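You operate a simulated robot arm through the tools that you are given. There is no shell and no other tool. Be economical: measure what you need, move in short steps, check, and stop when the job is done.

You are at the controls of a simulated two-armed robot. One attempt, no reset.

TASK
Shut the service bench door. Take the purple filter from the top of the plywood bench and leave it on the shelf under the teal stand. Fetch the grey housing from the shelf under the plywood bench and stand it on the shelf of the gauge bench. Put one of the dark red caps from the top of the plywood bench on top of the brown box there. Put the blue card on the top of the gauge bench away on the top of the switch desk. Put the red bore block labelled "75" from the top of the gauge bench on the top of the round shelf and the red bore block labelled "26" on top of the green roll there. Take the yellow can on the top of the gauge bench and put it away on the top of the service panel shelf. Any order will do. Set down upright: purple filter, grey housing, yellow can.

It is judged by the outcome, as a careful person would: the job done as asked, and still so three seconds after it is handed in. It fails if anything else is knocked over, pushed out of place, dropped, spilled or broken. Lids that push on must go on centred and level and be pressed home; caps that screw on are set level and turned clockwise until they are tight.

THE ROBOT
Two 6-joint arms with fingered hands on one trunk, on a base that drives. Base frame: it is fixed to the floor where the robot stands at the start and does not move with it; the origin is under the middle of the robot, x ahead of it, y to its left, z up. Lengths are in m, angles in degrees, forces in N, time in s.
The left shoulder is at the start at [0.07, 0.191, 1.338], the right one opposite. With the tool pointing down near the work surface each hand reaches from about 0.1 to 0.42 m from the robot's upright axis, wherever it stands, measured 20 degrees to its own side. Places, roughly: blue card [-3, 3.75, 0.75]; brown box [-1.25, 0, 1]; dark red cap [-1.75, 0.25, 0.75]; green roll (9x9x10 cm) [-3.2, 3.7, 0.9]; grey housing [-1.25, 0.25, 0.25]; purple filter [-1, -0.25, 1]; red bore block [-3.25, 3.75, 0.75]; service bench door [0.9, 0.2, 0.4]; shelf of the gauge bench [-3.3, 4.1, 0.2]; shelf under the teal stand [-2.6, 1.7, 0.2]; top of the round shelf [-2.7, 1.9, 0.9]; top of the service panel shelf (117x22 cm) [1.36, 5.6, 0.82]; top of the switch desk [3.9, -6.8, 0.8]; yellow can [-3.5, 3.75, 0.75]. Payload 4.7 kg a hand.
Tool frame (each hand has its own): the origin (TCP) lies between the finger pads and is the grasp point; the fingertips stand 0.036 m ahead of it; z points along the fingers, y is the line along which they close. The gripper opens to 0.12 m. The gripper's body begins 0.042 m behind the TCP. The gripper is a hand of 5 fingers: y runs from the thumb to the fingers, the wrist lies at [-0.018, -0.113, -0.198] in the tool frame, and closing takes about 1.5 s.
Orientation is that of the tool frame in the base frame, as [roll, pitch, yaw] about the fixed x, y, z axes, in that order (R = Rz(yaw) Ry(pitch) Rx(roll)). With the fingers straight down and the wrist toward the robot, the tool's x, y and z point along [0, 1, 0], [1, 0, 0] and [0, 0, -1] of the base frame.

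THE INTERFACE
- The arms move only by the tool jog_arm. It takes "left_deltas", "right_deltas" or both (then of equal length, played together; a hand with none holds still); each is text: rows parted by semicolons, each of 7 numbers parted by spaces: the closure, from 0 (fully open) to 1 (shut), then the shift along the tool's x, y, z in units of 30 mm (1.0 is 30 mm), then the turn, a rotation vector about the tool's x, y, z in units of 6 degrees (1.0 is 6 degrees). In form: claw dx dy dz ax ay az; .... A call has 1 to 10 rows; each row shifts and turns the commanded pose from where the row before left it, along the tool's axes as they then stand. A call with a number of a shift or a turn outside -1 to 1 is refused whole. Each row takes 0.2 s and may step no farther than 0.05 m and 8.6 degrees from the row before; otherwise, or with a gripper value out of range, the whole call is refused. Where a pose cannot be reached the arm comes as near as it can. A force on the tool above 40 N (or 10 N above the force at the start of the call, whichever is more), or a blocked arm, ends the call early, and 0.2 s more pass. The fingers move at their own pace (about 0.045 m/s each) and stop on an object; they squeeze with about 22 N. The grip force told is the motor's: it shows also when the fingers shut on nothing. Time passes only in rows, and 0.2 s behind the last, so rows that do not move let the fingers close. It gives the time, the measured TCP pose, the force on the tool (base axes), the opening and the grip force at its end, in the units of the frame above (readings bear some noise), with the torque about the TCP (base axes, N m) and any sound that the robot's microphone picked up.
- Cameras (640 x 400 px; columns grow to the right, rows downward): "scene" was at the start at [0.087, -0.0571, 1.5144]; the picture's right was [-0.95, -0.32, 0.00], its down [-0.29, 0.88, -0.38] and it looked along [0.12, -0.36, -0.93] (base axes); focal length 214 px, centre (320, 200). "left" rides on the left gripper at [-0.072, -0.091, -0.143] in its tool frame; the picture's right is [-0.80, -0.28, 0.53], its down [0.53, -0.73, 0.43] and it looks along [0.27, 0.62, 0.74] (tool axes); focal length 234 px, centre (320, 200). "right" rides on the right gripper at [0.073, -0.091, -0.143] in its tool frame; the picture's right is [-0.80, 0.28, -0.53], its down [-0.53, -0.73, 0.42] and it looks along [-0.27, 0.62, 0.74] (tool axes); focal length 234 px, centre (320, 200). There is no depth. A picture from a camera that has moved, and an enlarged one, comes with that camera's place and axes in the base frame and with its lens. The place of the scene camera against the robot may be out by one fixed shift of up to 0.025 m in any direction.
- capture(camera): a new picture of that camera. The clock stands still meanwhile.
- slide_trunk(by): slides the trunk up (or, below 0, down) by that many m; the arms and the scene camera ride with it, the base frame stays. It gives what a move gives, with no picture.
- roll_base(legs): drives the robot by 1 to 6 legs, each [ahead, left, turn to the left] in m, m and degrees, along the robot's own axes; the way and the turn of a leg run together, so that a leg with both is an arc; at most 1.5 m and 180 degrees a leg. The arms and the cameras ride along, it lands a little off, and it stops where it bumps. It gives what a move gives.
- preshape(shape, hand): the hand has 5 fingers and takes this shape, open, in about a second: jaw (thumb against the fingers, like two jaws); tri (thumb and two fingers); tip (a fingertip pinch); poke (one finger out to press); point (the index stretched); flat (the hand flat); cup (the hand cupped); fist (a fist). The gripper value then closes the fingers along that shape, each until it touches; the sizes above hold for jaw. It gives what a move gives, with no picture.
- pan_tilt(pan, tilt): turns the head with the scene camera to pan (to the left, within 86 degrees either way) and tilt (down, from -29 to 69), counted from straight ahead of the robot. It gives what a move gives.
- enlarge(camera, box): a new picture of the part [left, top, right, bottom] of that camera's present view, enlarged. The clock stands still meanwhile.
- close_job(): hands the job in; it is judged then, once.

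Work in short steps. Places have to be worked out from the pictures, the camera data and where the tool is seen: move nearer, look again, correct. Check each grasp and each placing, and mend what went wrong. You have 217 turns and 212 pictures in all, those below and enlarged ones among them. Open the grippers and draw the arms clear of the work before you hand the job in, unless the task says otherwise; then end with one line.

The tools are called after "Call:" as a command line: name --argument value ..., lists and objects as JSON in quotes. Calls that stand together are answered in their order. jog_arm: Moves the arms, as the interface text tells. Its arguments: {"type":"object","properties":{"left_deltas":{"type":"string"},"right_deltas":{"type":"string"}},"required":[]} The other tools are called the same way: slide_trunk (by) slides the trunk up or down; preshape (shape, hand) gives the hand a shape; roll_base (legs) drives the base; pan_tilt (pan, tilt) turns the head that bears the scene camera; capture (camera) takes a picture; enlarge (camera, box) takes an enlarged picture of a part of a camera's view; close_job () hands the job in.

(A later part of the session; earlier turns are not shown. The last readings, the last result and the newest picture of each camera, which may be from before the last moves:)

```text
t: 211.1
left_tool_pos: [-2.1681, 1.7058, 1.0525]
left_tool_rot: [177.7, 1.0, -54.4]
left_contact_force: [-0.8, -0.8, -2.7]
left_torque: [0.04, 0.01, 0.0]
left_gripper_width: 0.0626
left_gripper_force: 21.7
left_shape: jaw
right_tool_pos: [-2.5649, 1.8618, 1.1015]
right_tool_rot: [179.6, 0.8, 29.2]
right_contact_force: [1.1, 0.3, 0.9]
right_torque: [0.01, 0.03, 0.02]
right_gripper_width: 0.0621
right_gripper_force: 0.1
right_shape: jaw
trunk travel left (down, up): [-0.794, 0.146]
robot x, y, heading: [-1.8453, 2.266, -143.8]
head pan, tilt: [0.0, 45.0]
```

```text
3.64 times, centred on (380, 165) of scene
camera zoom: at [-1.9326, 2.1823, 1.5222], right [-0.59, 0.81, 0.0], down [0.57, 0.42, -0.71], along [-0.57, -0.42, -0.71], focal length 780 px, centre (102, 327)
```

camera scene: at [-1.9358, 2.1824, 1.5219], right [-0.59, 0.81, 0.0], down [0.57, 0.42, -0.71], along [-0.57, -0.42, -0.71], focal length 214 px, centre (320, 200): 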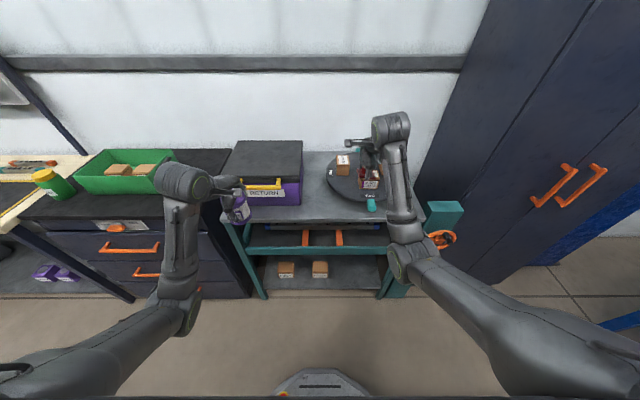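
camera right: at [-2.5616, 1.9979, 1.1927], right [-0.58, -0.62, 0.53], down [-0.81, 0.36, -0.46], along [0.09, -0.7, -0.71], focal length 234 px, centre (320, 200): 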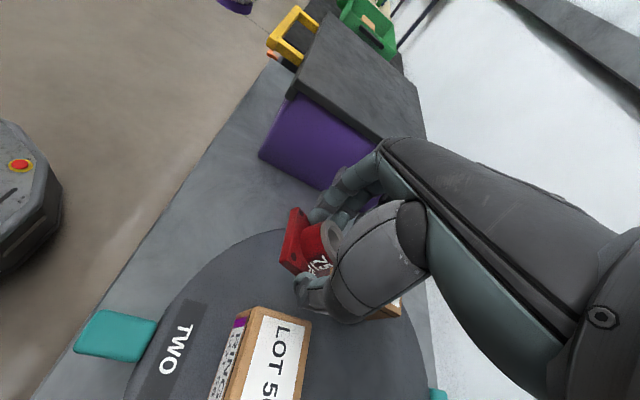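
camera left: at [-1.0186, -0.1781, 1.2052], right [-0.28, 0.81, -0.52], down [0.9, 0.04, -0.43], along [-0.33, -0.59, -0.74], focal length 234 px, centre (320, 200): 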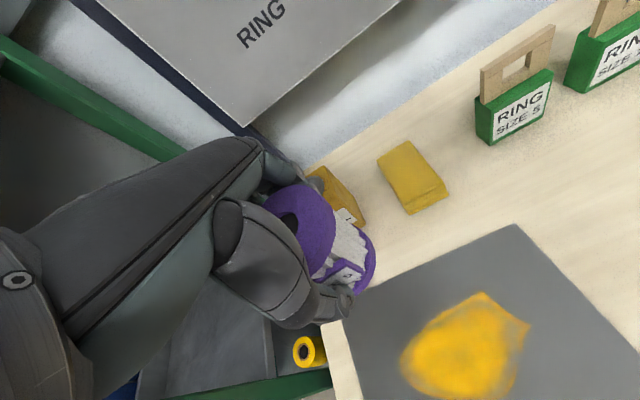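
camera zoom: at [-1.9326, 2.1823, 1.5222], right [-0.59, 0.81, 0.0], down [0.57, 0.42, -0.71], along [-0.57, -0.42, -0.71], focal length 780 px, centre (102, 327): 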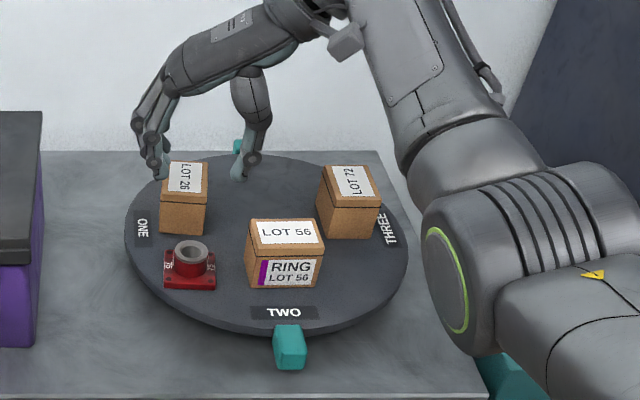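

Block 75 stands on the round shelf. Now the filter: I back off, turn the right hand back and draw it in, then lower the trunk to look at the bottom shelf.

Call:
roll_base --legs '[[-0.4, 0, 0]]'

Call:
jog_arm --right_deltas "0 0 0 0 0 0 1; 0 0 0 0 0 0 1; 0 0 0 0 0 0 1; 0 0 0 0 0 0 1; 0 0 0 0 0 0 1; 0 0 0 0 0 0 1; 0 0 0 0 0 0 1; 0 0 0 0 0 0 1; 0 0 0 0 0 0 1; 0 0 0 0 0 0 1"

Call:
jog_arm --right_deltas "0 -0.6 -0.8 0 0 0 1; 0 -0.6 -0.8 0 0 0 1; 0 -0.6 -0.8 0 0 0 1; 0 -0.6 -0.8 0 0 0 1; 0 -0.4 -0.8 0 0 0 0; 0 0 -0.8 0 0 0 0; 0 0 -0.6 0 0 0 0"

Call:
slide_trunk --by -0.4

Call:
slide_trunk --by -0.3

Call:
capture --camera "scene"

Call:
capture --camera "left"

```text
t: 213.6
left_tool_pos: [-1.8431, 1.9414, 1.0514]
left_tool_rot: [177.6, 0.8, -54.1]
left_contact_force: [0.4, -0.1, -2.2]
left_torque: [0.03, -0.01, 0.01]
left_gripper_width: 0.0628
left_gripper_force: 22.0
left_shape: jaw
right_tool_pos: [-2.2412, 2.0947, 1.1015]
right_tool_rot: [179.6, 0.8, 29.4]
right_contact_force: [0.4, 0.2, -0.7]
right_torque: [-0.03, 0.0, 0.01]
right_gripper_width: 0.0618
right_gripper_force: 0.1
right_shape: jaw
trunk travel left (down, up): [-0.794, 0.146]
robot x, y, heading: [-1.5204, 2.5016, -143.6]
head pan, tilt: [0.0, 45.0]
```

```text
t: 215.8
left_tool_pos: [-1.8443, 1.9429, 1.0522]
left_tool_rot: [177.8, 0.9, -54.2]
left_contact_force: [0.2, 0.0, -2.7]
left_torque: [0.03, 0.03, -0.03]
left_gripper_width: 0.0631
left_gripper_force: 22.0
left_shape: jaw
right_tool_pos: [-2.2408, 2.0945, 1.101]
right_tool_rot: [179.1, -0.1, -30.6]
right_contact_force: [0.2, 0.0, 0.3]
right_torque: [-0.01, -0.01, 0.02]
right_gripper_width: 0.1195
right_gripper_force: 0.1
right_shape: jaw
trunk travel left (down, up): [-0.794, 0.146]
robot x, y, heading: [-1.518, 2.5008, -143.5]
head pan, tilt: [0.0, 45.0]
```

```text
t: 217.3
left_tool_pos: [-1.8435, 1.942, 1.052]
left_tool_rot: [177.7, 0.8, -54.1]
left_contact_force: [-1.1, 1.3, -2.3]
left_torque: [-0.01, -0.05, -0.01]
left_gripper_width: 0.0632
left_gripper_force: 22.2
left_shape: jaw
right_tool_pos: [-2.188, 2.2635, 1.0962]
right_tool_rot: [179.1, -0.4, -54.4]
right_contact_force: [0.9, -0.3, 0.6]
right_torque: [0.02, 0.02, 0.01]
right_gripper_width: 0.1195
right_gripper_force: 0.1
right_shape: jaw
trunk travel left (down, up): [-0.794, 0.146]
robot x, y, heading: [-1.5207, 2.5015, -143.5]
head pan, tilt: [0.0, 45.0]
```

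```text
t: 221.2
left_tool_pos: [-1.8432, 1.9424, 0.6528]
left_tool_rot: [177.7, 0.9, -54.1]
left_contact_force: [0.0, -0.5, -1.8]
left_torque: [0.0, 0.0, 0.02]
left_gripper_width: 0.0631
left_gripper_force: 22.4
left_shape: jaw
right_tool_pos: [-2.1884, 2.2628, 0.6972]
right_tool_rot: [179.1, -0.5, -54.5]
right_contact_force: [-0.8, 1.4, -0.1]
right_torque: [0.0, -0.01, -0.01]
right_gripper_width: 0.1196
right_gripper_force: 0.0
right_shape: jaw
trunk travel left (down, up): [-0.394, 0.546]
robot x, y, heading: [-1.5197, 2.5015, -143.6]
head pan, tilt: [0.0, 45.0]
```

```text
t: 224.2
left_tool_pos: [-1.844, 1.9411, 0.3519]
left_tool_rot: [177.7, 0.7, -54.1]
left_contact_force: [0.1, 0.9, -2.8]
left_torque: [-0.01, -0.02, 0.02]
left_gripper_width: 0.0628
left_gripper_force: 21.8
left_shape: jaw
right_tool_pos: [-2.1877, 2.2628, 0.3978]
right_tool_rot: [179.0, -0.4, -54.3]
right_contact_force: [0.2, -0.3, -0.2]
right_torque: [0.03, 0.01, 0.0]
right_gripper_width: 0.1197
right_gripper_force: 0.1
right_shape: jaw
trunk travel left (down, up): [-0.094, 0.846]
robot x, y, heading: [-1.5239, 2.503, -143.7]
head pan, tilt: [0.0, 45.0]
```

```text
105 pictures are left
camera scene: at [-1.6101, 2.4188, 0.8222], right [-0.59, 0.8, 0.0], down [0.57, 0.42, -0.71], along [-0.57, -0.42, -0.71], focal length 214 px, centre (320, 200)
```

scene: 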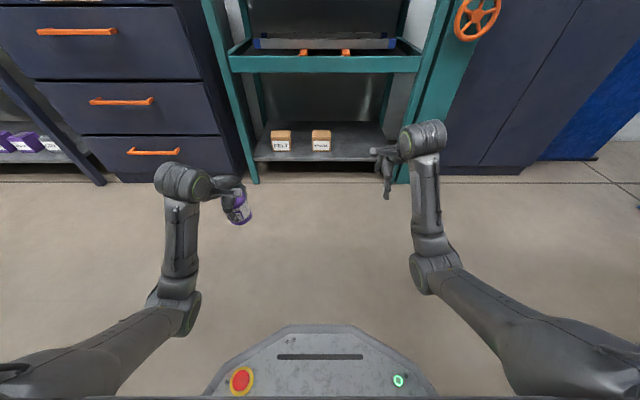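

```text
104 pictures are left
camera left: at [-1.8066, 2.0558, 0.492], right [-0.27, 0.81, -0.52], down [0.89, -0.01, -0.46], along [-0.38, -0.59, -0.72], focal length 234 px, centre (320, 200)
```

left: 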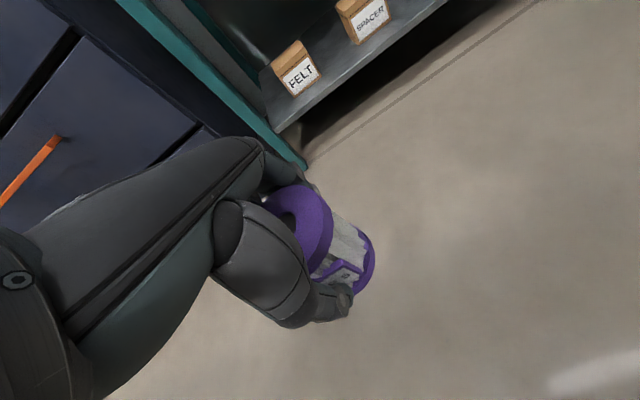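

The bottom shelf works out to z about 0.20, SPACER's front at (-2.41, 1.84); the free place is right of it, about (-2.525, 1.90). I draw the right hand in, shift the robot ahead-right and lower a little.

Call:
jog_arm --right_deltas "0 -0.3 -1 0 0 0 0; 0 -0.3 -1 0 0 0 0; 0 -0.3 -1 0 0 0 0; 0 -0.3 -1 0 0 0 0"

Call:
slide_trunk --by -0.045

Call:
roll_base --legs '[[0, -0.33, 0], [0.3, 0, 0]]'

Call:
capture --camera "scene"

Call:
capture --camera "left"

```text
t: 225.2
left_tool_pos: [-1.843, 1.9424, 0.3524]
left_tool_rot: [177.7, 0.9, -54.2]
left_contact_force: [0.3, -0.7, -1.3]
left_torque: [0.01, 0.05, -0.02]
left_gripper_width: 0.0629
left_gripper_force: 22.2
left_shape: jaw
right_tool_pos: [-2.152, 2.3499, 0.3432]
right_tool_rot: [178.9, -0.4, -54.4]
right_contact_force: [0.7, -0.8, 1.8]
right_torque: [0.01, 0.04, -0.02]
right_gripper_width: 0.1199
right_gripper_force: 0.0
right_shape: jaw
right hand out of reach, approached as far as the arm can: row 1, 2, 3, 4
trunk travel left (down, up): [-0.094, 0.846]
robot x, y, heading: [-1.5208, 2.5036, -143.4]
head pan, tilt: [0.0, 45.0]
```

```text
t: 226.1
left_tool_pos: [-1.8435, 1.9416, 0.3067]
left_tool_rot: [177.6, 0.8, -54.2]
left_contact_force: [1.3, -0.4, -2.6]
left_torque: [0.0, 0.01, 0.01]
left_gripper_width: 0.0628
left_gripper_force: 22.4
left_shape: jaw
right_tool_pos: [-2.1523, 2.3501, 0.2977]
right_tool_rot: [178.9, -0.4, -54.4]
right_contact_force: [-0.6, 0.4, -0.4]
right_torque: [0.0, -0.01, 0.01]
right_gripper_width: 0.1198
right_gripper_force: 0.0
right_shape: jaw
trunk travel left (down, up): [-0.049, 0.891]
robot x, y, heading: [-1.5246, 2.4998, -143.6]
head pan, tilt: [0.0, 45.0]
```

```text
t: 229.9
left_tool_pos: [-2.2819, 2.0313, 0.3064]
left_tool_rot: [177.7, 0.7, -53.9]
left_contact_force: [0.1, 0.2, -3.0]
left_torque: [0.03, 0.05, -0.02]
left_gripper_width: 0.0628
left_gripper_force: 22.3
left_shape: jaw
right_tool_pos: [-2.5904, 2.4395, 0.2974]
right_tool_rot: [178.9, -0.4, -54.2]
right_contact_force: [0.6, 0.5, 0.1]
right_torque: [0.02, 0.03, -0.02]
right_gripper_width: 0.1198
right_gripper_force: 0.0
right_shape: jaw
trunk travel left (down, up): [-0.049, 0.891]
robot x, y, heading: [-1.9647, 2.5906, -143.3]
head pan, tilt: [0.0, 45.0]
```

```text
103 pictures are left
camera scene: at [-2.0491, 2.5092, 0.7771], right [-0.6, 0.8, 0.0], down [0.57, 0.42, -0.71], along [-0.57, -0.42, -0.71], focal length 214 px, centre (320, 200)
```

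scene: 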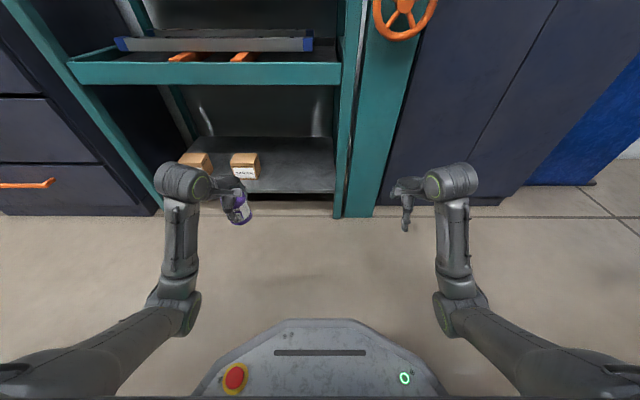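

```text
102 pictures are left
camera left: at [-2.2441, 2.1455, 0.4469], right [-0.27, 0.81, -0.52], down [0.89, 0.0, -0.46], along [-0.37, -0.59, -0.72], focal length 234 px, centre (320, 200)
```

left: 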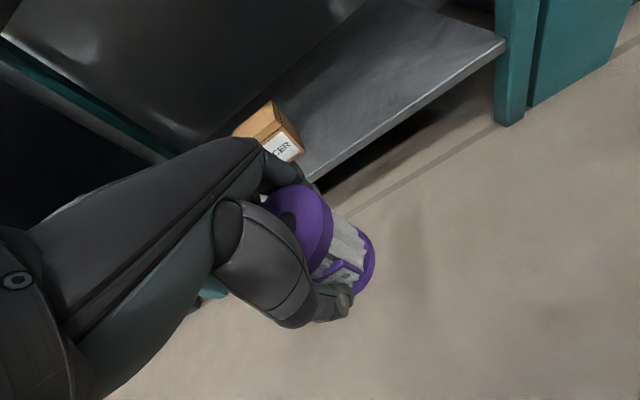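

I shift the left hand to the right by 7 cm and reach in 15 cm, then check.

Call:
jog_arm --left_deltas "1 -0.75 0 0 0.3 0 0; 1 -0.75 0 0 0 0 0; 1 -0.75 0.3 0 0 0 0; 1 0 1 0 0 0 0; 1 0 1 0 0 0 0; 1 0 1 0 0 0 0; 1 0 1 0 0 0 0; 1 0 1 0 0 0 0"

Call:
capture --camera "left"

Call:
enlarge --camera "scene" --box '[150, 50, 390, 230]'

```text
t: 231.7
left_tool_pos: [-2.4571, 1.9795, 0.291]
left_tool_rot: [179.4, 0.8, -53.9]
left_contact_force: [0.2, -0.2, -2.0]
left_torque: [0.02, -0.01, 0.0]
left_gripper_width: 0.0628
left_gripper_force: 22.3
left_shape: jaw
left hand out of reach, approached as far as the arm can: row 1, 2
right_tool_pos: [-2.5913, 2.4398, 0.2975]
right_tool_rot: [179.0, -0.4, -54.3]
right_contact_force: [0.4, -0.4, 0.2]
right_torque: [-0.01, 0.0, 0.0]
right_gripper_width: 0.1198
right_gripper_force: 0.1
right_shape: jaw
trunk travel left (down, up): [-0.049, 0.891]
robot x, y, heading: [-1.9604, 2.5934, -143.1]
head pan, tilt: [0.0, 45.0]
```

```text
101 pictures are left
camera left: at [-2.4246, 2.0915, 0.4341], right [-0.26, 0.82, -0.52], down [0.9, 0.0, -0.44], along [-0.36, -0.58, -0.74], focal length 234 px, centre (320, 200)
```

left: 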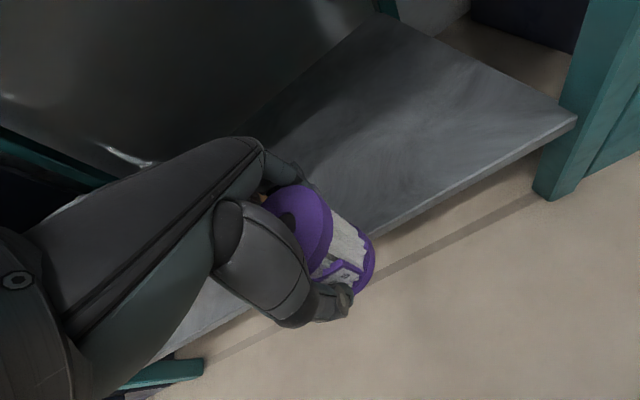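

```text
2.22 times, centred on (270, 140) of scene
camera zoom: at [-2.0491, 2.5092, 0.7771], right [-0.6, 0.8, 0.0], down [0.57, 0.42, -0.71], along [-0.57, -0.42, -0.71], focal length 477 px, centre (431, 333)
```

zoom: 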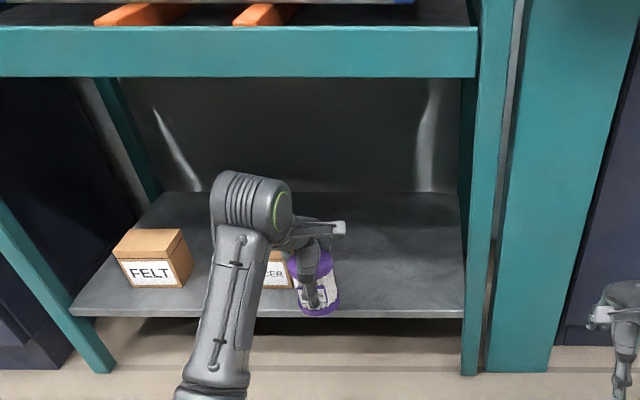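

The filter is at the shelf's front edge, close beside SPACER. I shift the base 6 cm right and reach in 11 cm more.

Call:
roll_base --legs '[[0, -0.06, 0]]'

Call:
jog_arm --left_deltas "1 0 1 -0.2 0 0 0; 1 0 1 0 0 0 0; 1 0 1 0 0 0 0; 1 0 0.7 0 0 0 0; 1 0 0 0 0 0 0"

Call:
enlarge --camera "scene" --box '[150, 50, 390, 230]'

```text
t: 232.7
left_tool_pos: [-2.4907, 2.0285, 0.2915]
left_tool_rot: [179.5, 0.7, -53.8]
left_contact_force: [0.4, -0.6, -2.0]
left_torque: [-0.03, 0.02, 0.02]
left_gripper_width: 0.0626
left_gripper_force: 21.4
left_shape: jaw
right_tool_pos: [-2.6275, 2.4882, 0.2968]
right_tool_rot: [178.8, -0.5, -54.1]
right_contact_force: [0.5, -0.2, -0.1]
right_torque: [0.03, 0.0, -0.01]
right_gripper_width: 0.1198
right_gripper_force: 0.1
right_shape: jaw
trunk travel left (down, up): [-0.049, 0.891]
robot x, y, heading: [-1.9979, 2.6391, -143.1]
head pan, tilt: [0.0, 45.0]
```

```text
t: 233.9
left_tool_pos: [-2.582, 1.9625, 0.2987]
left_tool_rot: [179.5, 1.0, -53.7]
left_contact_force: [1.0, -1.2, -2.5]
left_torque: [0.0, 0.01, 0.01]
left_gripper_width: 0.0629
left_gripper_force: 22.4
left_shape: jaw
right_tool_pos: [-2.6268, 2.4864, 0.2977]
right_tool_rot: [178.8, -0.6, -54.1]
right_contact_force: [0.2, 1.0, -0.9]
right_torque: [0.0, -0.01, -0.01]
right_gripper_width: 0.1197
right_gripper_force: 0.0
right_shape: jaw
trunk travel left (down, up): [-0.049, 0.891]
robot x, y, heading: [-1.9964, 2.6369, -143.4]
head pan, tilt: [0.0, 45.0]
```

```text
2.22 times, centred on (270, 140) of scene
camera zoom: at [-2.0848, 2.557, 0.7771], right [-0.6, 0.8, 0.0], down [0.57, 0.42, -0.71], along [-0.57, -0.42, -0.71], focal length 477 px, centre (431, 333)
```

zoom: 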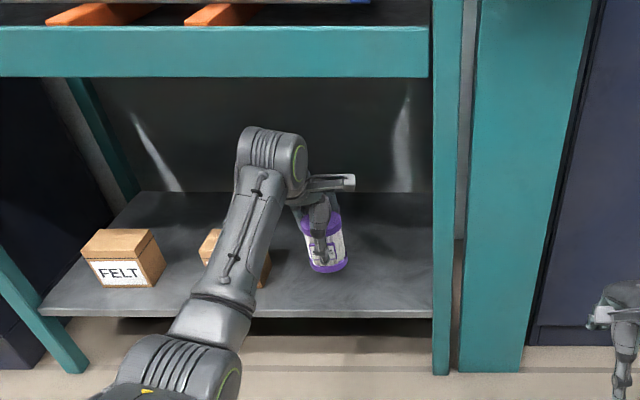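

Well within the shelf. I lower in small steps until contact.

Call:
jog_arm --left_deltas "1 0 0 0.35 0 0 0; 1 0 0 0.25 0 0 0; 1 0 0 0 0 0 0"

Call:
jog_arm --left_deltas "1 0 0 0.2 0 0 0; 1 0 0 0.2 0 0 0; 1 0 0 0 0 0 0"

```text
t: 234.7
left_tool_pos: [-2.5821, 1.9621, 0.2819]
left_tool_rot: [179.4, 0.9, -53.8]
left_contact_force: [0.1, -0.4, -2.5]
left_torque: [-0.01, -0.02, 0.0]
left_gripper_width: 0.0628
left_gripper_force: 22.0
left_shape: jaw
right_tool_pos: [-2.6271, 2.4859, 0.2983]
right_tool_rot: [178.9, -0.4, -54.2]
right_contact_force: [0.3, 0.3, 0.3]
right_torque: [0.02, 0.0, 0.01]
right_gripper_width: 0.1194
right_gripper_force: 0.1
right_shape: jaw
trunk travel left (down, up): [-0.049, 0.891]
robot x, y, heading: [-1.9986, 2.6351, -143.0]
head pan, tilt: [0.0, 45.0]
```

```text
t: 235.5
left_tool_pos: [-2.582, 1.9626, 0.2679]
left_tool_rot: [179.5, 0.8, -53.8]
left_contact_force: [-0.5, 0.3, -1.8]
left_torque: [-0.02, 0.0, -0.02]
left_gripper_width: 0.063
left_gripper_force: 22.0
left_shape: jaw
right_tool_pos: [-2.6271, 2.4882, 0.2974]
right_tool_rot: [178.9, -0.4, -54.0]
right_contact_force: [0.1, 0.5, 0.2]
right_torque: [0.0, 0.01, 0.01]
right_gripper_width: 0.1196
right_gripper_force: 0.1
right_shape: jaw
trunk travel left (down, up): [-0.049, 0.891]
robot x, y, heading: [-2.0018, 2.6378, -143.4]
head pan, tilt: [0.0, 45.0]
```

Call:
jog_arm --left_deltas "1 0 0 0.15 0 0 0; 1 0 0 0.15 0 0 0; 1 0 0 0 0 0 0"

Call:
jog_arm --left_deltas "1 0 0 0.12 0 0 0; 1 0 0 0.12 0 0 0; 1 0 0 0 0 0 0"

Call:
enlarge --camera "scene" --box '[240, 110, 340, 200]'

```text
t: 236.3
left_tool_pos: [-2.5828, 1.9632, 0.259]
left_tool_rot: [179.5, 0.7, -53.9]
left_contact_force: [0.1, 0.2, -1.9]
left_torque: [0.03, 0.02, 0.03]
left_gripper_width: 0.0625
left_gripper_force: 21.9
left_shape: jaw
right_tool_pos: [-2.6263, 2.4884, 0.2966]
right_tool_rot: [178.9, -0.5, -54.1]
right_contact_force: [-0.5, 0.0, -0.1]
right_torque: [-0.03, -0.03, -0.02]
right_gripper_width: 0.1198
right_gripper_force: 0.0
right_shape: jaw
trunk travel left (down, up): [-0.049, 0.891]
robot x, y, heading: [-2.0018, 2.6346, -143.3]
head pan, tilt: [0.0, 45.0]
```

```text
t: 237.1
left_tool_pos: [-2.5837, 1.964, 0.2514]
left_tool_rot: [179.5, 0.8, -53.9]
left_contact_force: [0.1, -0.3, -3.3]
left_torque: [0.0, 0.02, -0.03]
left_gripper_width: 0.0628
left_gripper_force: 21.8
left_shape: jaw
right_tool_pos: [-2.6273, 2.4868, 0.2964]
right_tool_rot: [178.8, -0.5, -54.1]
right_contact_force: [-0.1, -0.4, 0.3]
right_torque: [0.0, -0.01, 0.01]
right_gripper_width: 0.1198
right_gripper_force: 0.1
right_shape: jaw
trunk travel left (down, up): [-0.049, 0.891]
robot x, y, heading: [-1.9985, 2.6412, -143.3]
head pan, tilt: [0.0, 45.0]
```

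```text
4.44 times, centred on (290, 155) of scene
camera zoom: at [-2.0849, 2.557, 0.7771], right [-0.6, 0.8, 0.0], down [0.57, 0.42, -0.71], along [-0.57, -0.42, -0.71], focal length 953 px, centre (453, 400)
```

zoom: 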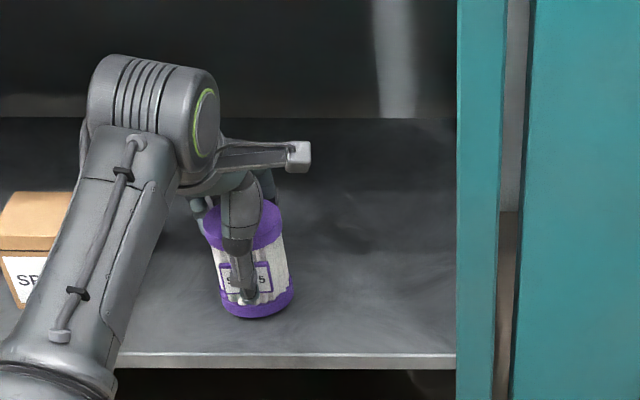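

Not yet down; I continue in 3 mm steps.

Call:
jog_arm --left_deltas "1 0 0 0.12 0 0 0; 1 0 0 0.12 0 0 0; 1 0 0 0 0 0 0"

Call:
jog_arm --left_deltas "1 0 0 0.12 0 0 0; 1 0 0 0.12 0 0 0; 1 0 0 0 0 0 0"

Call:
jog_arm --left_deltas "1 0 0 0.12 0 0 0; 1 0 0 0.12 0 0 0; 1 0 0 0 0 0 0"

```text
t: 237.9
left_tool_pos: [-2.5838, 1.9637, 0.2434]
left_tool_rot: [179.6, 0.8, -53.8]
left_contact_force: [0.6, 0.0, -2.4]
left_torque: [0.04, -0.01, 0.01]
left_gripper_width: 0.0631
left_gripper_force: 21.8
left_shape: jaw
right_tool_pos: [-2.6271, 2.4878, 0.2965]
right_tool_rot: [178.9, -0.5, -54.1]
right_contact_force: [-0.6, -0.5, -0.4]
right_torque: [-0.01, -0.04, -0.03]
right_gripper_width: 0.1197
right_gripper_force: 0.0
right_shape: jaw
trunk travel left (down, up): [-0.049, 0.891]
robot x, y, heading: [-1.9967, 2.6376, -142.9]
head pan, tilt: [0.0, 45.0]
```

```text
t: 238.7
left_tool_pos: [-2.5845, 1.9642, 0.2405]
left_tool_rot: [179.1, 0.8, -53.9]
left_contact_force: [0.3, 4.0, 18.3]
left_torque: [0.07, -0.12, -0.02]
left_gripper_width: 0.0636
left_gripper_force: 22.3
left_shape: jaw
right_tool_pos: [-2.6265, 2.4872, 0.299]
right_tool_rot: [178.8, -0.5, -54.1]
right_contact_force: [1.1, 0.0, 0.2]
right_torque: [-0.01, 0.0, 0.0]
right_gripper_width: 0.1196
right_gripper_force: 0.2
right_shape: jaw
trunk travel left (down, up): [-0.049, 0.891]
robot x, y, heading: [-1.9971, 2.638, -143.2]
head pan, tilt: [0.0, 45.0]
```

```text
t: 239.5
left_tool_pos: [-2.5844, 1.9637, 0.2344]
left_tool_rot: [179.0, 0.8, -53.9]
left_contact_force: [-3.9, -1.7, 26.2]
left_torque: [-0.14, 0.32, 0.04]
left_gripper_width: 0.0638
left_gripper_force: 21.7
left_shape: jaw
right_tool_pos: [-2.6269, 2.4885, 0.2994]
right_tool_rot: [178.7, -0.5, -54.1]
right_contact_force: [0.1, -0.6, -0.6]
right_torque: [0.03, -0.02, 0.0]
right_gripper_width: 0.1197
right_gripper_force: 0.0
right_shape: jaw
trunk travel left (down, up): [-0.049, 0.891]
robot x, y, heading: [-1.9982, 2.6368, -143.2]
head pan, tilt: [0.0, 45.0]
```

The filter stands on the shelf. I ease off, open and raise the hand just enough to clear the filter.

Call:
jog_arm --left_deltas "1 0 0 -0.1 0 0 0; 0.1 0 0 0 0 0 0; 0.1 0 0 0 0 0 0; 0.1 0 0 0 0 0 0; 0.1 0 0 0 0 0 0; 0.1 0 0 -0.5 0 0 0; 0.1 0 0 -0.7 0 0 0; 0.1 0 0 -0.7 0 0 0; 0.1 0 0 -0.6 0 0 0"

Call:
enlarge --camera "scene" --box '[240, 90, 340, 190]'

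Call:
capture --camera "left"

```text
t: 241.5
left_tool_pos: [-2.5838, 1.9626, 0.3098]
left_tool_rot: [179.5, 0.8, -53.9]
left_contact_force: [0.1, 0.1, 0.5]
left_torque: [0.0, -0.02, -0.01]
left_gripper_width: 0.1079
left_gripper_force: 0.1
left_shape: jaw
right_tool_pos: [-2.6267, 2.4879, 0.2973]
right_tool_rot: [178.9, -0.5, -54.1]
right_contact_force: [-0.1, 0.5, 0.2]
right_torque: [0.03, -0.01, -0.03]
right_gripper_width: 0.1198
right_gripper_force: 0.0
right_shape: jaw
trunk travel left (down, up): [-0.049, 0.891]
robot x, y, heading: [-1.998, 2.6396, -143.4]
head pan, tilt: [0.0, 45.0]
```

```text
4.00 times, centred on (290, 140) of scene
camera zoom: at [-2.0848, 2.5572, 0.7772], right [-0.6, 0.8, 0.0], down [0.57, 0.42, -0.71], along [-0.57, -0.42, -0.71], focal length 858 px, centre (440, 440)
```

zoom: 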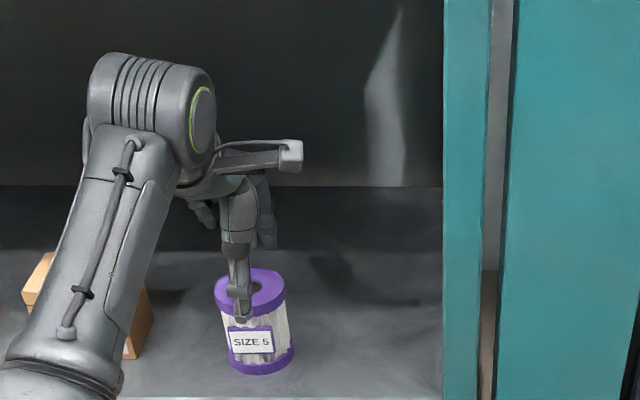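

```text
96 pictures are left
camera left: at [-2.5504, 2.0741, 0.4525], right [-0.26, 0.82, -0.52], down [0.9, 0.01, -0.44], along [-0.36, -0.58, -0.74], focal length 234 px, centre (320, 200)
```

left: 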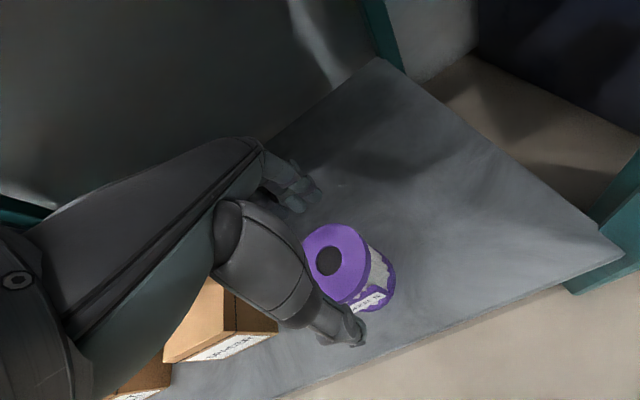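

The filter stands upright, SIZE 5 label forward. There is some 9 cm above the wrist, so I raise 3 cm more and back out.

Call:
jog_arm --left_deltas "0 0 0 -0.5 0 0 0; 0 0 0 -0.5 0 0 0; 0 0 -1 0 0 0 0; 0 0 -1 0 0 0 0"

Call:
roll_base --legs '[[-0.4, 0, 0]]'

Call:
capture --camera "scene"

```text
t: 242.5
left_tool_pos: [-2.5316, 1.9996, 0.3358]
left_tool_rot: [179.5, 0.7, -53.8]
left_contact_force: [0.7, -0.3, 0.1]
left_torque: [-0.04, 0.01, -0.01]
left_gripper_width: 0.1197
left_gripper_force: 0.1
left_shape: jaw
right_tool_pos: [-2.6263, 2.4875, 0.2972]
right_tool_rot: [178.9, -0.5, -54.1]
right_contact_force: [0.1, 0.4, -0.4]
right_torque: [-0.02, 0.03, 0.0]
right_gripper_width: 0.1197
right_gripper_force: 0.0
right_shape: jaw
trunk travel left (down, up): [-0.049, 0.891]
robot x, y, heading: [-1.9973, 2.6403, -143.3]
head pan, tilt: [0.0, 45.0]
```

```text
t: 244.9
left_tool_pos: [-2.2137, 2.2351, 0.3358]
left_tool_rot: [179.5, 0.7, -53.7]
left_contact_force: [1.4, 0.1, -0.1]
left_torque: [0.01, -0.02, -0.02]
left_gripper_width: 0.1196
left_gripper_force: 0.1
left_shape: jaw
right_tool_pos: [-2.3082, 2.7237, 0.2976]
right_tool_rot: [178.8, -0.4, -54.1]
right_contact_force: [-0.6, 0.0, 0.2]
right_torque: [0.01, 0.03, 0.04]
right_gripper_width: 0.1197
right_gripper_force: 0.1
right_shape: jaw
trunk travel left (down, up): [-0.049, 0.891]
robot x, y, heading: [-1.6786, 2.8786, -143.3]
head pan, tilt: [0.0, 45.0]
```

```text
95 pictures are left
camera scene: at [-1.7675, 2.7939, 0.7772], right [-0.6, 0.8, 0.0], down [0.57, 0.42, -0.71], along [-0.57, -0.42, -0.71], focal length 214 px, centre (320, 200)
```

scene: 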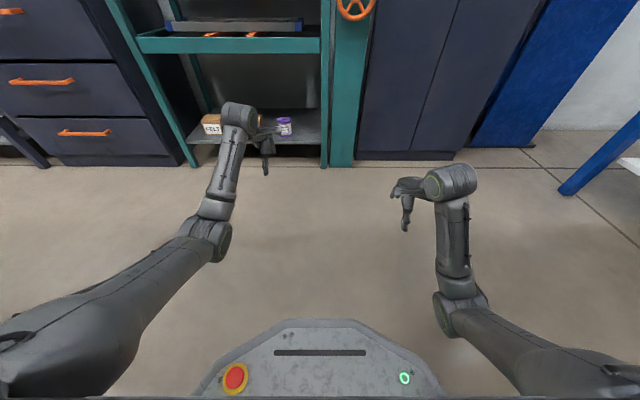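

The filter is placed and stands clear. Now I draw the left hand in, raise the trunk, and turn back to the gauge bench.

Call:
jog_arm --left_deltas "0 0 -1 0 0 0 0; 0 0 -1 0 0 0 0; 0 0 -1 0 0 0 0; 0 0 -1 0 0 0 0; 0 0 -1 0 0 0 0; 0 0 -1 0 0 0 0"

Call:
slide_trunk --by 0.4

Call:
slide_trunk --by 0.34

Call:
roll_base --legs '[[0, 0, -90.7], [0.35, 0.4, 0]]'

Call:
pan_tilt --pan 5 --tilt 45

Call:
capture --camera "scene"

```text
t: 246.3
left_tool_pos: [-2.0801, 2.3348, 0.3231]
left_tool_rot: [179.4, 0.9, -53.8]
left_contact_force: [-0.2, 0.1, -1.1]
left_torque: [0.0, -0.05, 0.02]
left_gripper_width: 0.1199
left_gripper_force: 0.1
left_shape: jaw
left hand out of reach, approached as far as the arm can: row 6
right_tool_pos: [-2.3091, 2.724, 0.2974]
right_tool_rot: [178.9, -0.4, -54.0]
right_contact_force: [0.1, -0.6, 0.2]
right_torque: [0.01, 0.03, 0.0]
right_gripper_width: 0.1199
right_gripper_force: 0.1
right_shape: jaw
trunk travel left (down, up): [-0.049, 0.891]
robot x, y, heading: [-1.6832, 2.8748, -143.0]
head pan, tilt: [0.0, 45.0]
```

```text
t: 250.2
left_tool_pos: [-2.0794, 2.3354, 0.7227]
left_tool_rot: [179.3, 0.9, -53.8]
left_contact_force: [-0.2, -0.8, 1.0]
left_torque: [-0.01, 0.03, -0.01]
left_gripper_width: 0.1197
left_gripper_force: 0.1
left_shape: jaw
right_tool_pos: [-2.3098, 2.7224, 0.6981]
right_tool_rot: [179.0, -0.6, -54.0]
right_contact_force: [0.5, 0.5, -0.3]
right_torque: [0.03, 0.02, -0.01]
right_gripper_width: 0.1196
right_gripper_force: 0.1
right_shape: jaw
trunk travel left (down, up): [-0.449, 0.491]
robot x, y, heading: [-1.6797, 2.8776, -143.4]
head pan, tilt: [0.0, 45.0]
```

```text
t: 253.5
left_tool_pos: [-2.0806, 2.3339, 1.062]
left_tool_rot: [179.3, 0.9, -53.9]
left_contact_force: [0.0, -0.7, 0.8]
left_torque: [0.0, 0.01, -0.02]
left_gripper_width: 0.1197
left_gripper_force: 0.0
left_shape: jaw
right_tool_pos: [-2.3093, 2.7223, 1.0378]
right_tool_rot: [178.9, -0.5, -54.0]
right_contact_force: [-0.3, 0.4, 0.3]
right_torque: [0.03, 0.0, -0.01]
right_gripper_width: 0.1196
right_gripper_force: 0.1
right_shape: jaw
trunk travel left (down, up): [-0.789, 0.151]
robot x, y, heading: [-1.6784, 2.8723, -143.2]
head pan, tilt: [0.0, 45.0]
```

```text
t: 260.5
left_tool_pos: [-2.7617, 3.2578, 1.0629]
left_tool_rot: [179.3, 0.9, -141.6]
left_contact_force: [0.6, -0.2, 0.7]
left_torque: [-0.03, 0.0, 0.02]
left_gripper_width: 0.1198
left_gripper_force: 0.1
left_shape: jaw
right_tool_pos: [-2.3824, 3.5028, 1.0379]
right_tool_rot: [178.8, -0.5, -142.0]
right_contact_force: [0.5, -0.3, -0.7]
right_torque: [0.0, 0.01, -0.01]
right_gripper_width: 0.1199
right_gripper_force: 0.0
right_shape: jaw
trunk travel left (down, up): [-0.789, 0.151]
robot x, y, heading: [-2.2065, 2.8782, 129.2]
head pan, tilt: [0.0, 45.0]
```

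```text
t: 261.1
left_tool_pos: [-2.7625, 3.2585, 1.0624]
left_tool_rot: [179.3, 0.8, -141.6]
left_contact_force: [-0.6, -0.4, 0.4]
left_torque: [0.0, 0.02, -0.03]
left_gripper_width: 0.1201
left_gripper_force: 0.2
left_shape: jaw
right_tool_pos: [-2.3829, 3.5026, 1.0378]
right_tool_rot: [178.9, -0.4, -141.9]
right_contact_force: [-0.1, -0.3, -0.1]
right_torque: [-0.02, 0.01, -0.03]
right_gripper_width: 0.1198
right_gripper_force: 0.1
right_shape: jaw
trunk travel left (down, up): [-0.789, 0.151]
robot x, y, heading: [-2.2058, 2.8792, 129.0]
head pan, tilt: [5.0, 45.0]
```

```text
94 pictures are left
camera scene: at [-2.2769, 2.9749, 1.5171], right [0.72, 0.69, 0.0], down [0.49, -0.51, -0.71], along [-0.49, 0.51, -0.71], focal length 214 px, centre (320, 200)
```

scene: 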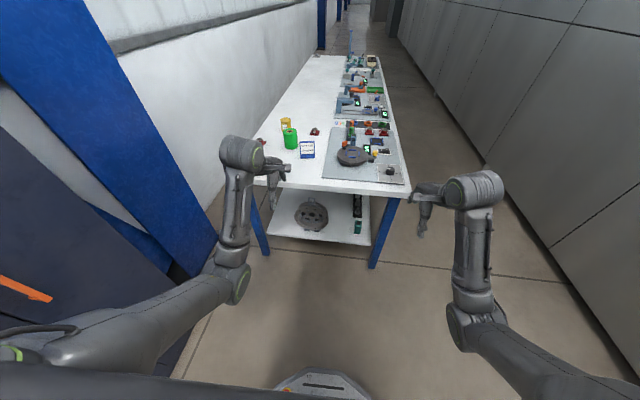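

I drive in towards the left part of the gauge bench, ahead first and then left, so the left hand can take block 26.

Call:
roll_base --legs '[[0.3, 0.05, -3], [0.12, 0.27, 0]]'

Call:
jog_arm --left_deltas "0 0 1 0 0 0 0; 0 0 1 0 0 0 0; 0 0 1 0 0 0 0"

Call:
capture --camera "left"

Call:
capture --camera "scene"

```text
t: 264.9
left_tool_pos: [-3.2576, 3.4456, 1.0634]
left_tool_rot: [179.5, 0.9, -144.8]
left_contact_force: [-0.5, -0.8, 1.1]
left_torque: [-0.02, 0.01, -0.01]
left_gripper_width: 0.1197
left_gripper_force: 0.0
left_shape: jaw
right_tool_pos: [-2.8657, 3.6676, 1.038]
right_tool_rot: [178.9, -0.5, -145.1]
right_contact_force: [0.7, -0.3, -0.5]
right_torque: [0.02, -0.02, 0.0]
right_gripper_width: 0.12
right_gripper_force: 0.0
right_shape: jaw
trunk travel left (down, up): [-0.789, 0.151]
robot x, y, heading: [-2.7226, 3.0351, 126.1]
head pan, tilt: [5.0, 45.0]
```

```text
t: 265.7
left_tool_pos: [-3.3112, 3.5197, 1.0632]
left_tool_rot: [179.3, 0.9, -144.7]
left_contact_force: [0.2, 0.5, -0.2]
left_torque: [0.01, 0.0, 0.03]
left_gripper_width: 0.1197
left_gripper_force: 0.0
left_shape: jaw
right_tool_pos: [-2.8668, 3.6688, 1.0361]
right_tool_rot: [179.0, -0.4, -145.1]
right_contact_force: [-0.8, 0.7, -0.2]
right_torque: [0.01, 0.01, -0.04]
right_gripper_width: 0.1198
right_gripper_force: 0.1
right_shape: jaw
trunk travel left (down, up): [-0.789, 0.151]
robot x, y, heading: [-2.7273, 3.0389, 125.6]
head pan, tilt: [5.0, 45.0]
```

```text
93 pictures are left
camera left: at [-3.2011, 3.4826, 1.2067], right [0.82, 0.25, -0.52], down [-0.01, -0.9, -0.44], along [-0.57, 0.37, -0.73], focal length 234 px, centre (320, 200)
```

left: 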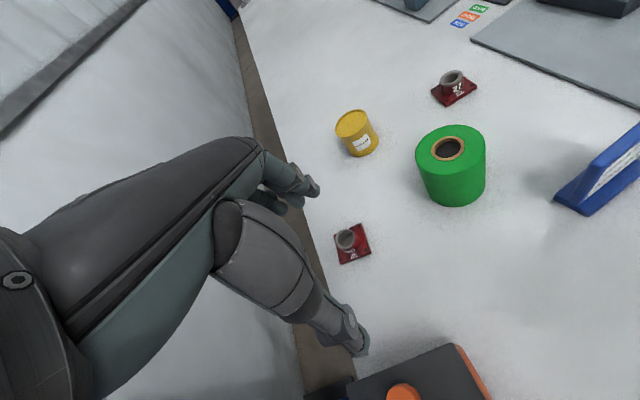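

```text
92 pictures are left
camera scene: at [-2.7898, 3.1371, 1.517], right [0.76, 0.65, 0.0], down [0.46, -0.54, -0.71], along [-0.46, 0.53, -0.71], focal length 214 px, centre (320, 200)
```

scene: 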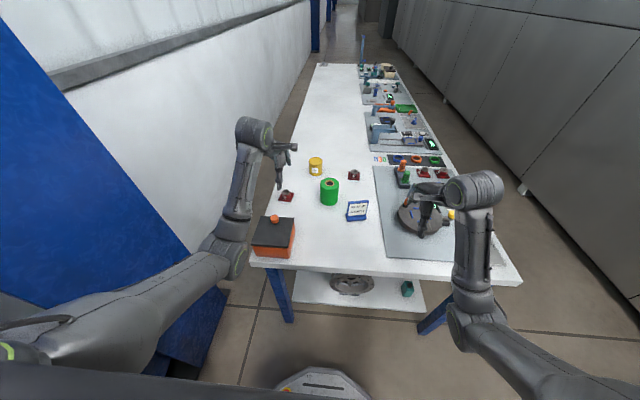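

From two hand views: block 26's rim is at (-3.401, 3.584, 0.848) and its base is already nearly square to the hand; the green roll's top is at (-3.236, 3.697, 0.922). I move over block 26.

Call:
jog_arm --left_deltas "0.1 0.3 0.87 0 0 0 0.7; 0.1 0.3 0.87 0.6 0 0 0; 0.1 0.3 0.86 1 0 0 0; 0.1 0.3 0.86 1 0 0 0; 0.1 0 0 1 0 0 0; 0.1 0 0 0 0.1 0 0"

Call:
capture --camera "left"

```text
t: 267.1
left_tool_pos: [-3.3956, 3.5898, 0.9563]
left_tool_rot: [179.9, 0.8, -149.0]
left_contact_force: [0.3, 0.5, 0.2]
left_torque: [0.01, -0.03, 0.0]
left_gripper_width: 0.1083
left_gripper_force: 0.0
left_shape: jaw
right_tool_pos: [-2.8668, 3.6681, 1.036]
right_tool_rot: [178.9, -0.4, -144.9]
right_contact_force: [1.2, 0.3, 0.3]
right_torque: [0.02, -0.01, 0.01]
right_gripper_width: 0.1197
right_gripper_force: 0.0
right_shape: jaw
trunk travel left (down, up): [-0.789, 0.151]
robot x, y, heading: [-2.72, 3.0388, 125.8]
head pan, tilt: [5.0, 45.0]
```

```text
91 pictures are left
camera left: at [-3.2889, 3.5473, 1.1002], right [0.84, 0.18, -0.51], down [-0.07, -0.9, -0.43], along [-0.54, 0.4, -0.74], focal length 234 px, centre (320, 200)
```

left: 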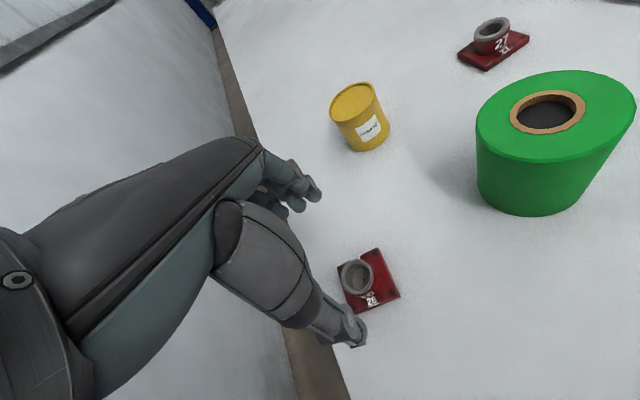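

Aligned within 1 cm; I correct and descend to TCP 0.861, then close without pressing on the table.

Call:
jog_arm --left_deltas "0.3 0.32 0 0.4 0 0 -0.4; 0.3 0 0 0.9 0 0 0; 0.3 0 0 0.9 0 0 0; 0.3 0 0 0.7 0 0 0; 0.3 0 0 0.25 0 0 0; 0.3 0 0 0 0 0 0"

Call:
jog_arm --left_deltas "1 0 0 0 0 0 0; 1 0 0 0 0 0 0; 1 0 0 0 0 0 0; 1 0 0 0 0 0 0; 1 0 0 0 0 0 0"

Call:
capture --camera "left"

```text
t: 268.5
left_tool_pos: [-3.4023, 3.5859, 0.8604]
left_tool_rot: [179.8, 0.9, -146.6]
left_contact_force: [0.1, 0.1, -0.1]
left_torque: [0.02, 0.0, -0.01]
left_gripper_width: 0.0844
left_gripper_force: 0.0
left_shape: jaw
right_tool_pos: [-2.8656, 3.6688, 1.0376]
right_tool_rot: [178.9, -0.3, -145.0]
right_contact_force: [0.5, -0.7, -0.4]
right_torque: [0.01, 0.02, -0.01]
right_gripper_width: 0.1198
right_gripper_force: 0.0
right_shape: jaw
trunk travel left (down, up): [-0.789, 0.151]
robot x, y, heading: [-2.7222, 3.0339, 126.0]
head pan, tilt: [5.0, 45.0]
```

```text
t: 269.7
left_tool_pos: [-3.4011, 3.5866, 0.8654]
left_tool_rot: [179.6, 0.8, -146.7]
left_contact_force: [-2.3, 1.1, 12.9]
left_torque: [0.24, 0.18, -0.02]
left_gripper_width: 0.0415
left_gripper_force: 22.1
left_shape: jaw
right_tool_pos: [-2.866, 3.6665, 1.0384]
right_tool_rot: [178.7, -0.6, -145.0]
right_contact_force: [0.0, 0.4, 0.3]
right_torque: [-0.02, -0.01, -0.04]
right_gripper_width: 0.12
right_gripper_force: 0.0
right_shape: jaw
trunk travel left (down, up): [-0.789, 0.151]
robot x, y, heading: [-2.7265, 3.038, 125.9]
head pan, tilt: [5.0, 45.0]
```

```text
90 pictures are left
camera left: at [-3.2923, 3.5479, 1.0074], right [0.83, 0.22, -0.52], down [-0.04, -0.9, -0.44], along [-0.56, 0.38, -0.74], focal length 234 px, centre (320, 200)
```

left: 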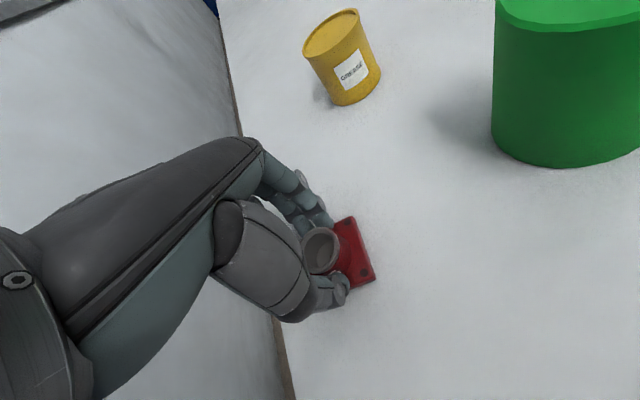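

The fingers hold the 41 mm cylinder above the flange. I lift and look.

Call:
jog_arm --left_deltas "1 0 0 -0.4 0 0 0; 1 0 0 -1 0 0 0; 1 0 0 -1 0 0 0; 1 0 0 -1 0 0 0; 1 0 0 -1 0 0 0; 1 0 0 -1 0 0 0; 1 0 0 0 0 0 0"

Call:
capture --camera "left"

Call:
enlarge --camera "scene" --box '[230, 100, 400, 240]'

```text
t: 271.3
left_tool_pos: [-3.404, 3.5824, 1.0236]
left_tool_rot: [179.9, 0.9, -146.6]
left_contact_force: [-0.2, -0.4, -3.1]
left_torque: [-0.01, 0.03, 0.03]
left_gripper_width: 0.0402
left_gripper_force: 21.5
left_shape: jaw
right_tool_pos: [-2.8682, 3.6683, 1.0362]
right_tool_rot: [178.9, -0.4, -145.0]
right_contact_force: [0.9, 0.6, -0.3]
right_torque: [0.0, 0.01, -0.01]
right_gripper_width: 0.1197
right_gripper_force: 0.0
right_shape: jaw
trunk travel left (down, up): [-0.789, 0.151]
robot x, y, heading: [-2.7279, 3.037, 125.7]
head pan, tilt: [5.0, 45.0]
```

```text
89 pictures are left
camera left: at [-3.2949, 3.5453, 1.1667], right [0.83, 0.21, -0.51], down [-0.04, -0.9, -0.43], along [-0.56, 0.38, -0.74], focal length 234 px, centre (320, 200)
```

left: 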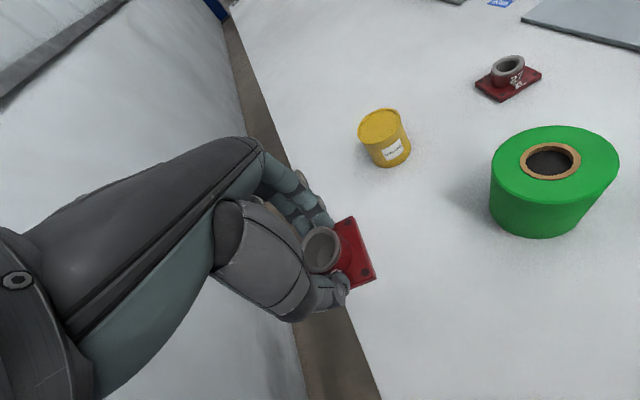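

```text
2.86 times, centred on (315, 170) of scene
camera zoom: at [-2.7898, 3.1368, 1.5171], right [0.76, 0.65, 0.0], down [0.46, -0.54, -0.71], along [-0.46, 0.53, -0.71], focal length 613 px, centre (334, 286)
```

zoom: 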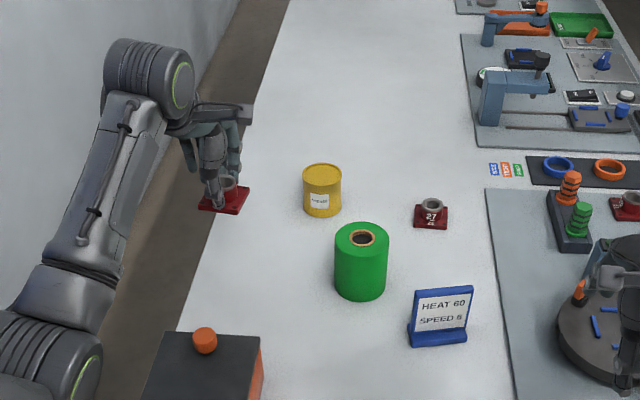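

The block hangs level. The roll's top is confirmed at (-3.236, 3.697, 0.922). I carry the block over it at the same height.

Call:
jog_arm --left_deltas "1 -0.85 0 0 0 0 0; 1 -0.85 0 0 0 0 0; 1 -0.85 0 0 0 0 0; 1 -0.85 0 0 0 0 0; 1 -0.85 0 0 0 0 0; 1 -0.85 0 0 0 0 0; 1 -0.85 0.1 0 0 0 0; 1 -0.85 0.1 0 0 0 0; 1 0 0 0 0 0 0"

Call:
capture --camera "left"

Call:
enlarge --camera "scene" --box '[270, 120, 400, 230]'

```text
t: 273.3
left_tool_pos: [-3.24, 3.7011, 1.0276]
left_tool_rot: [179.9, 0.9, -146.5]
left_contact_force: [-0.4, 0.5, -2.8]
left_torque: [0.01, -0.02, 0.03]
left_gripper_width: 0.0401
left_gripper_force: 22.1
left_shape: jaw
right_tool_pos: [-2.8663, 3.6684, 1.0368]
right_tool_rot: [179.0, -0.4, -145.0]
right_contact_force: [-0.1, 0.4, 1.2]
right_torque: [-0.04, 0.0, 0.01]
right_gripper_width: 0.1198
right_gripper_force: 0.1
right_shape: jaw
trunk travel left (down, up): [-0.789, 0.151]
robot x, y, heading: [-2.7268, 3.0366, 125.8]
head pan, tilt: [5.0, 45.0]
```

```text
87 pictures are left
camera left: at [-3.131, 3.6629, 1.1712], right [0.83, 0.22, -0.51], down [-0.04, -0.9, -0.43], along [-0.56, 0.38, -0.74], focal length 234 px, centre (320, 200)
```

left: 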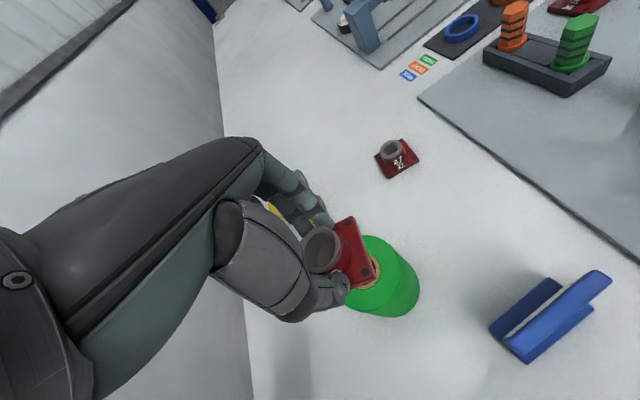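

```text
3.64 times, centred on (335, 175) of scene
camera zoom: at [-2.7901, 3.1363, 1.5171], right [0.76, 0.65, 0.0], down [0.46, -0.53, -0.71], along [-0.46, 0.53, -0.71], focal length 780 px, centre (266, 291)
```

zoom: 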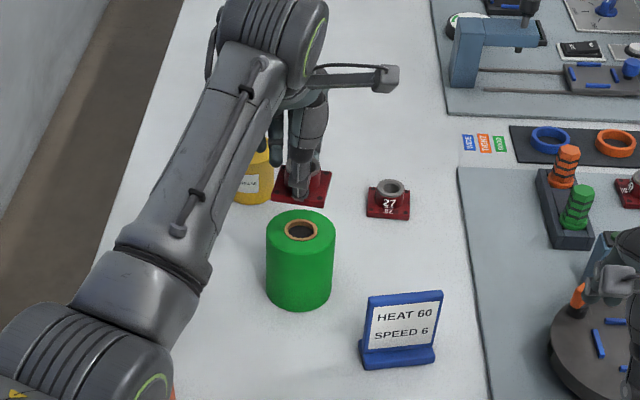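

The block is over the roll within 5 mm. I correct and lower, the last part in small steps.

Call:
jog_arm --left_deltas "1 -0.1 -0.15 0.4 0 0 0; 1 0 0 0.7 0 0 0; 1 0 0 0.4 0 0 0; 1 0 0 0.15 0 0 0; 1 0 0 0 0 0 0"

Call:
capture --camera "left"

```text
t: 274.5
left_tool_pos: [-3.2324, 3.6985, 0.978]
left_tool_rot: [179.9, 0.9, -146.6]
left_contact_force: [-0.7, 0.0, -2.7]
left_torque: [0.02, 0.02, -0.01]
left_gripper_width: 0.0405
left_gripper_force: 22.5
left_shape: jaw
right_tool_pos: [-2.8665, 3.6684, 1.0378]
right_tool_rot: [178.9, -0.4, -145.1]
right_contact_force: [-0.2, 0.3, 0.0]
right_torque: [0.01, -0.03, -0.01]
right_gripper_width: 0.1199
right_gripper_force: 0.1
right_shape: jaw
trunk travel left (down, up): [-0.789, 0.151]
robot x, y, heading: [-2.7265, 3.0372, 125.7]
head pan, tilt: [5.0, 45.0]
```

```text
85 pictures are left
camera left: at [-3.1232, 3.6614, 1.1208], right [0.83, 0.21, -0.51], down [-0.04, -0.9, -0.43], along [-0.56, 0.38, -0.74], focal length 234 px, centre (320, 200)
```

left: 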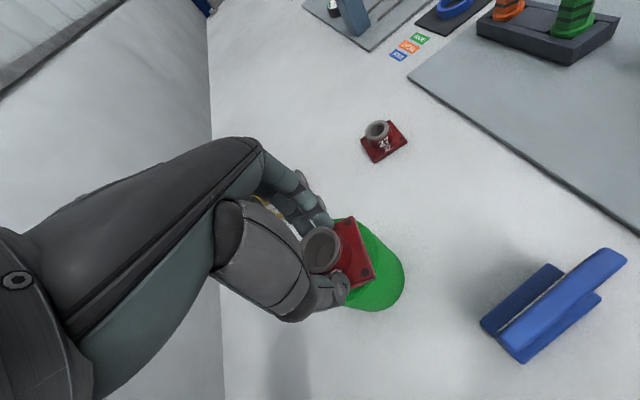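

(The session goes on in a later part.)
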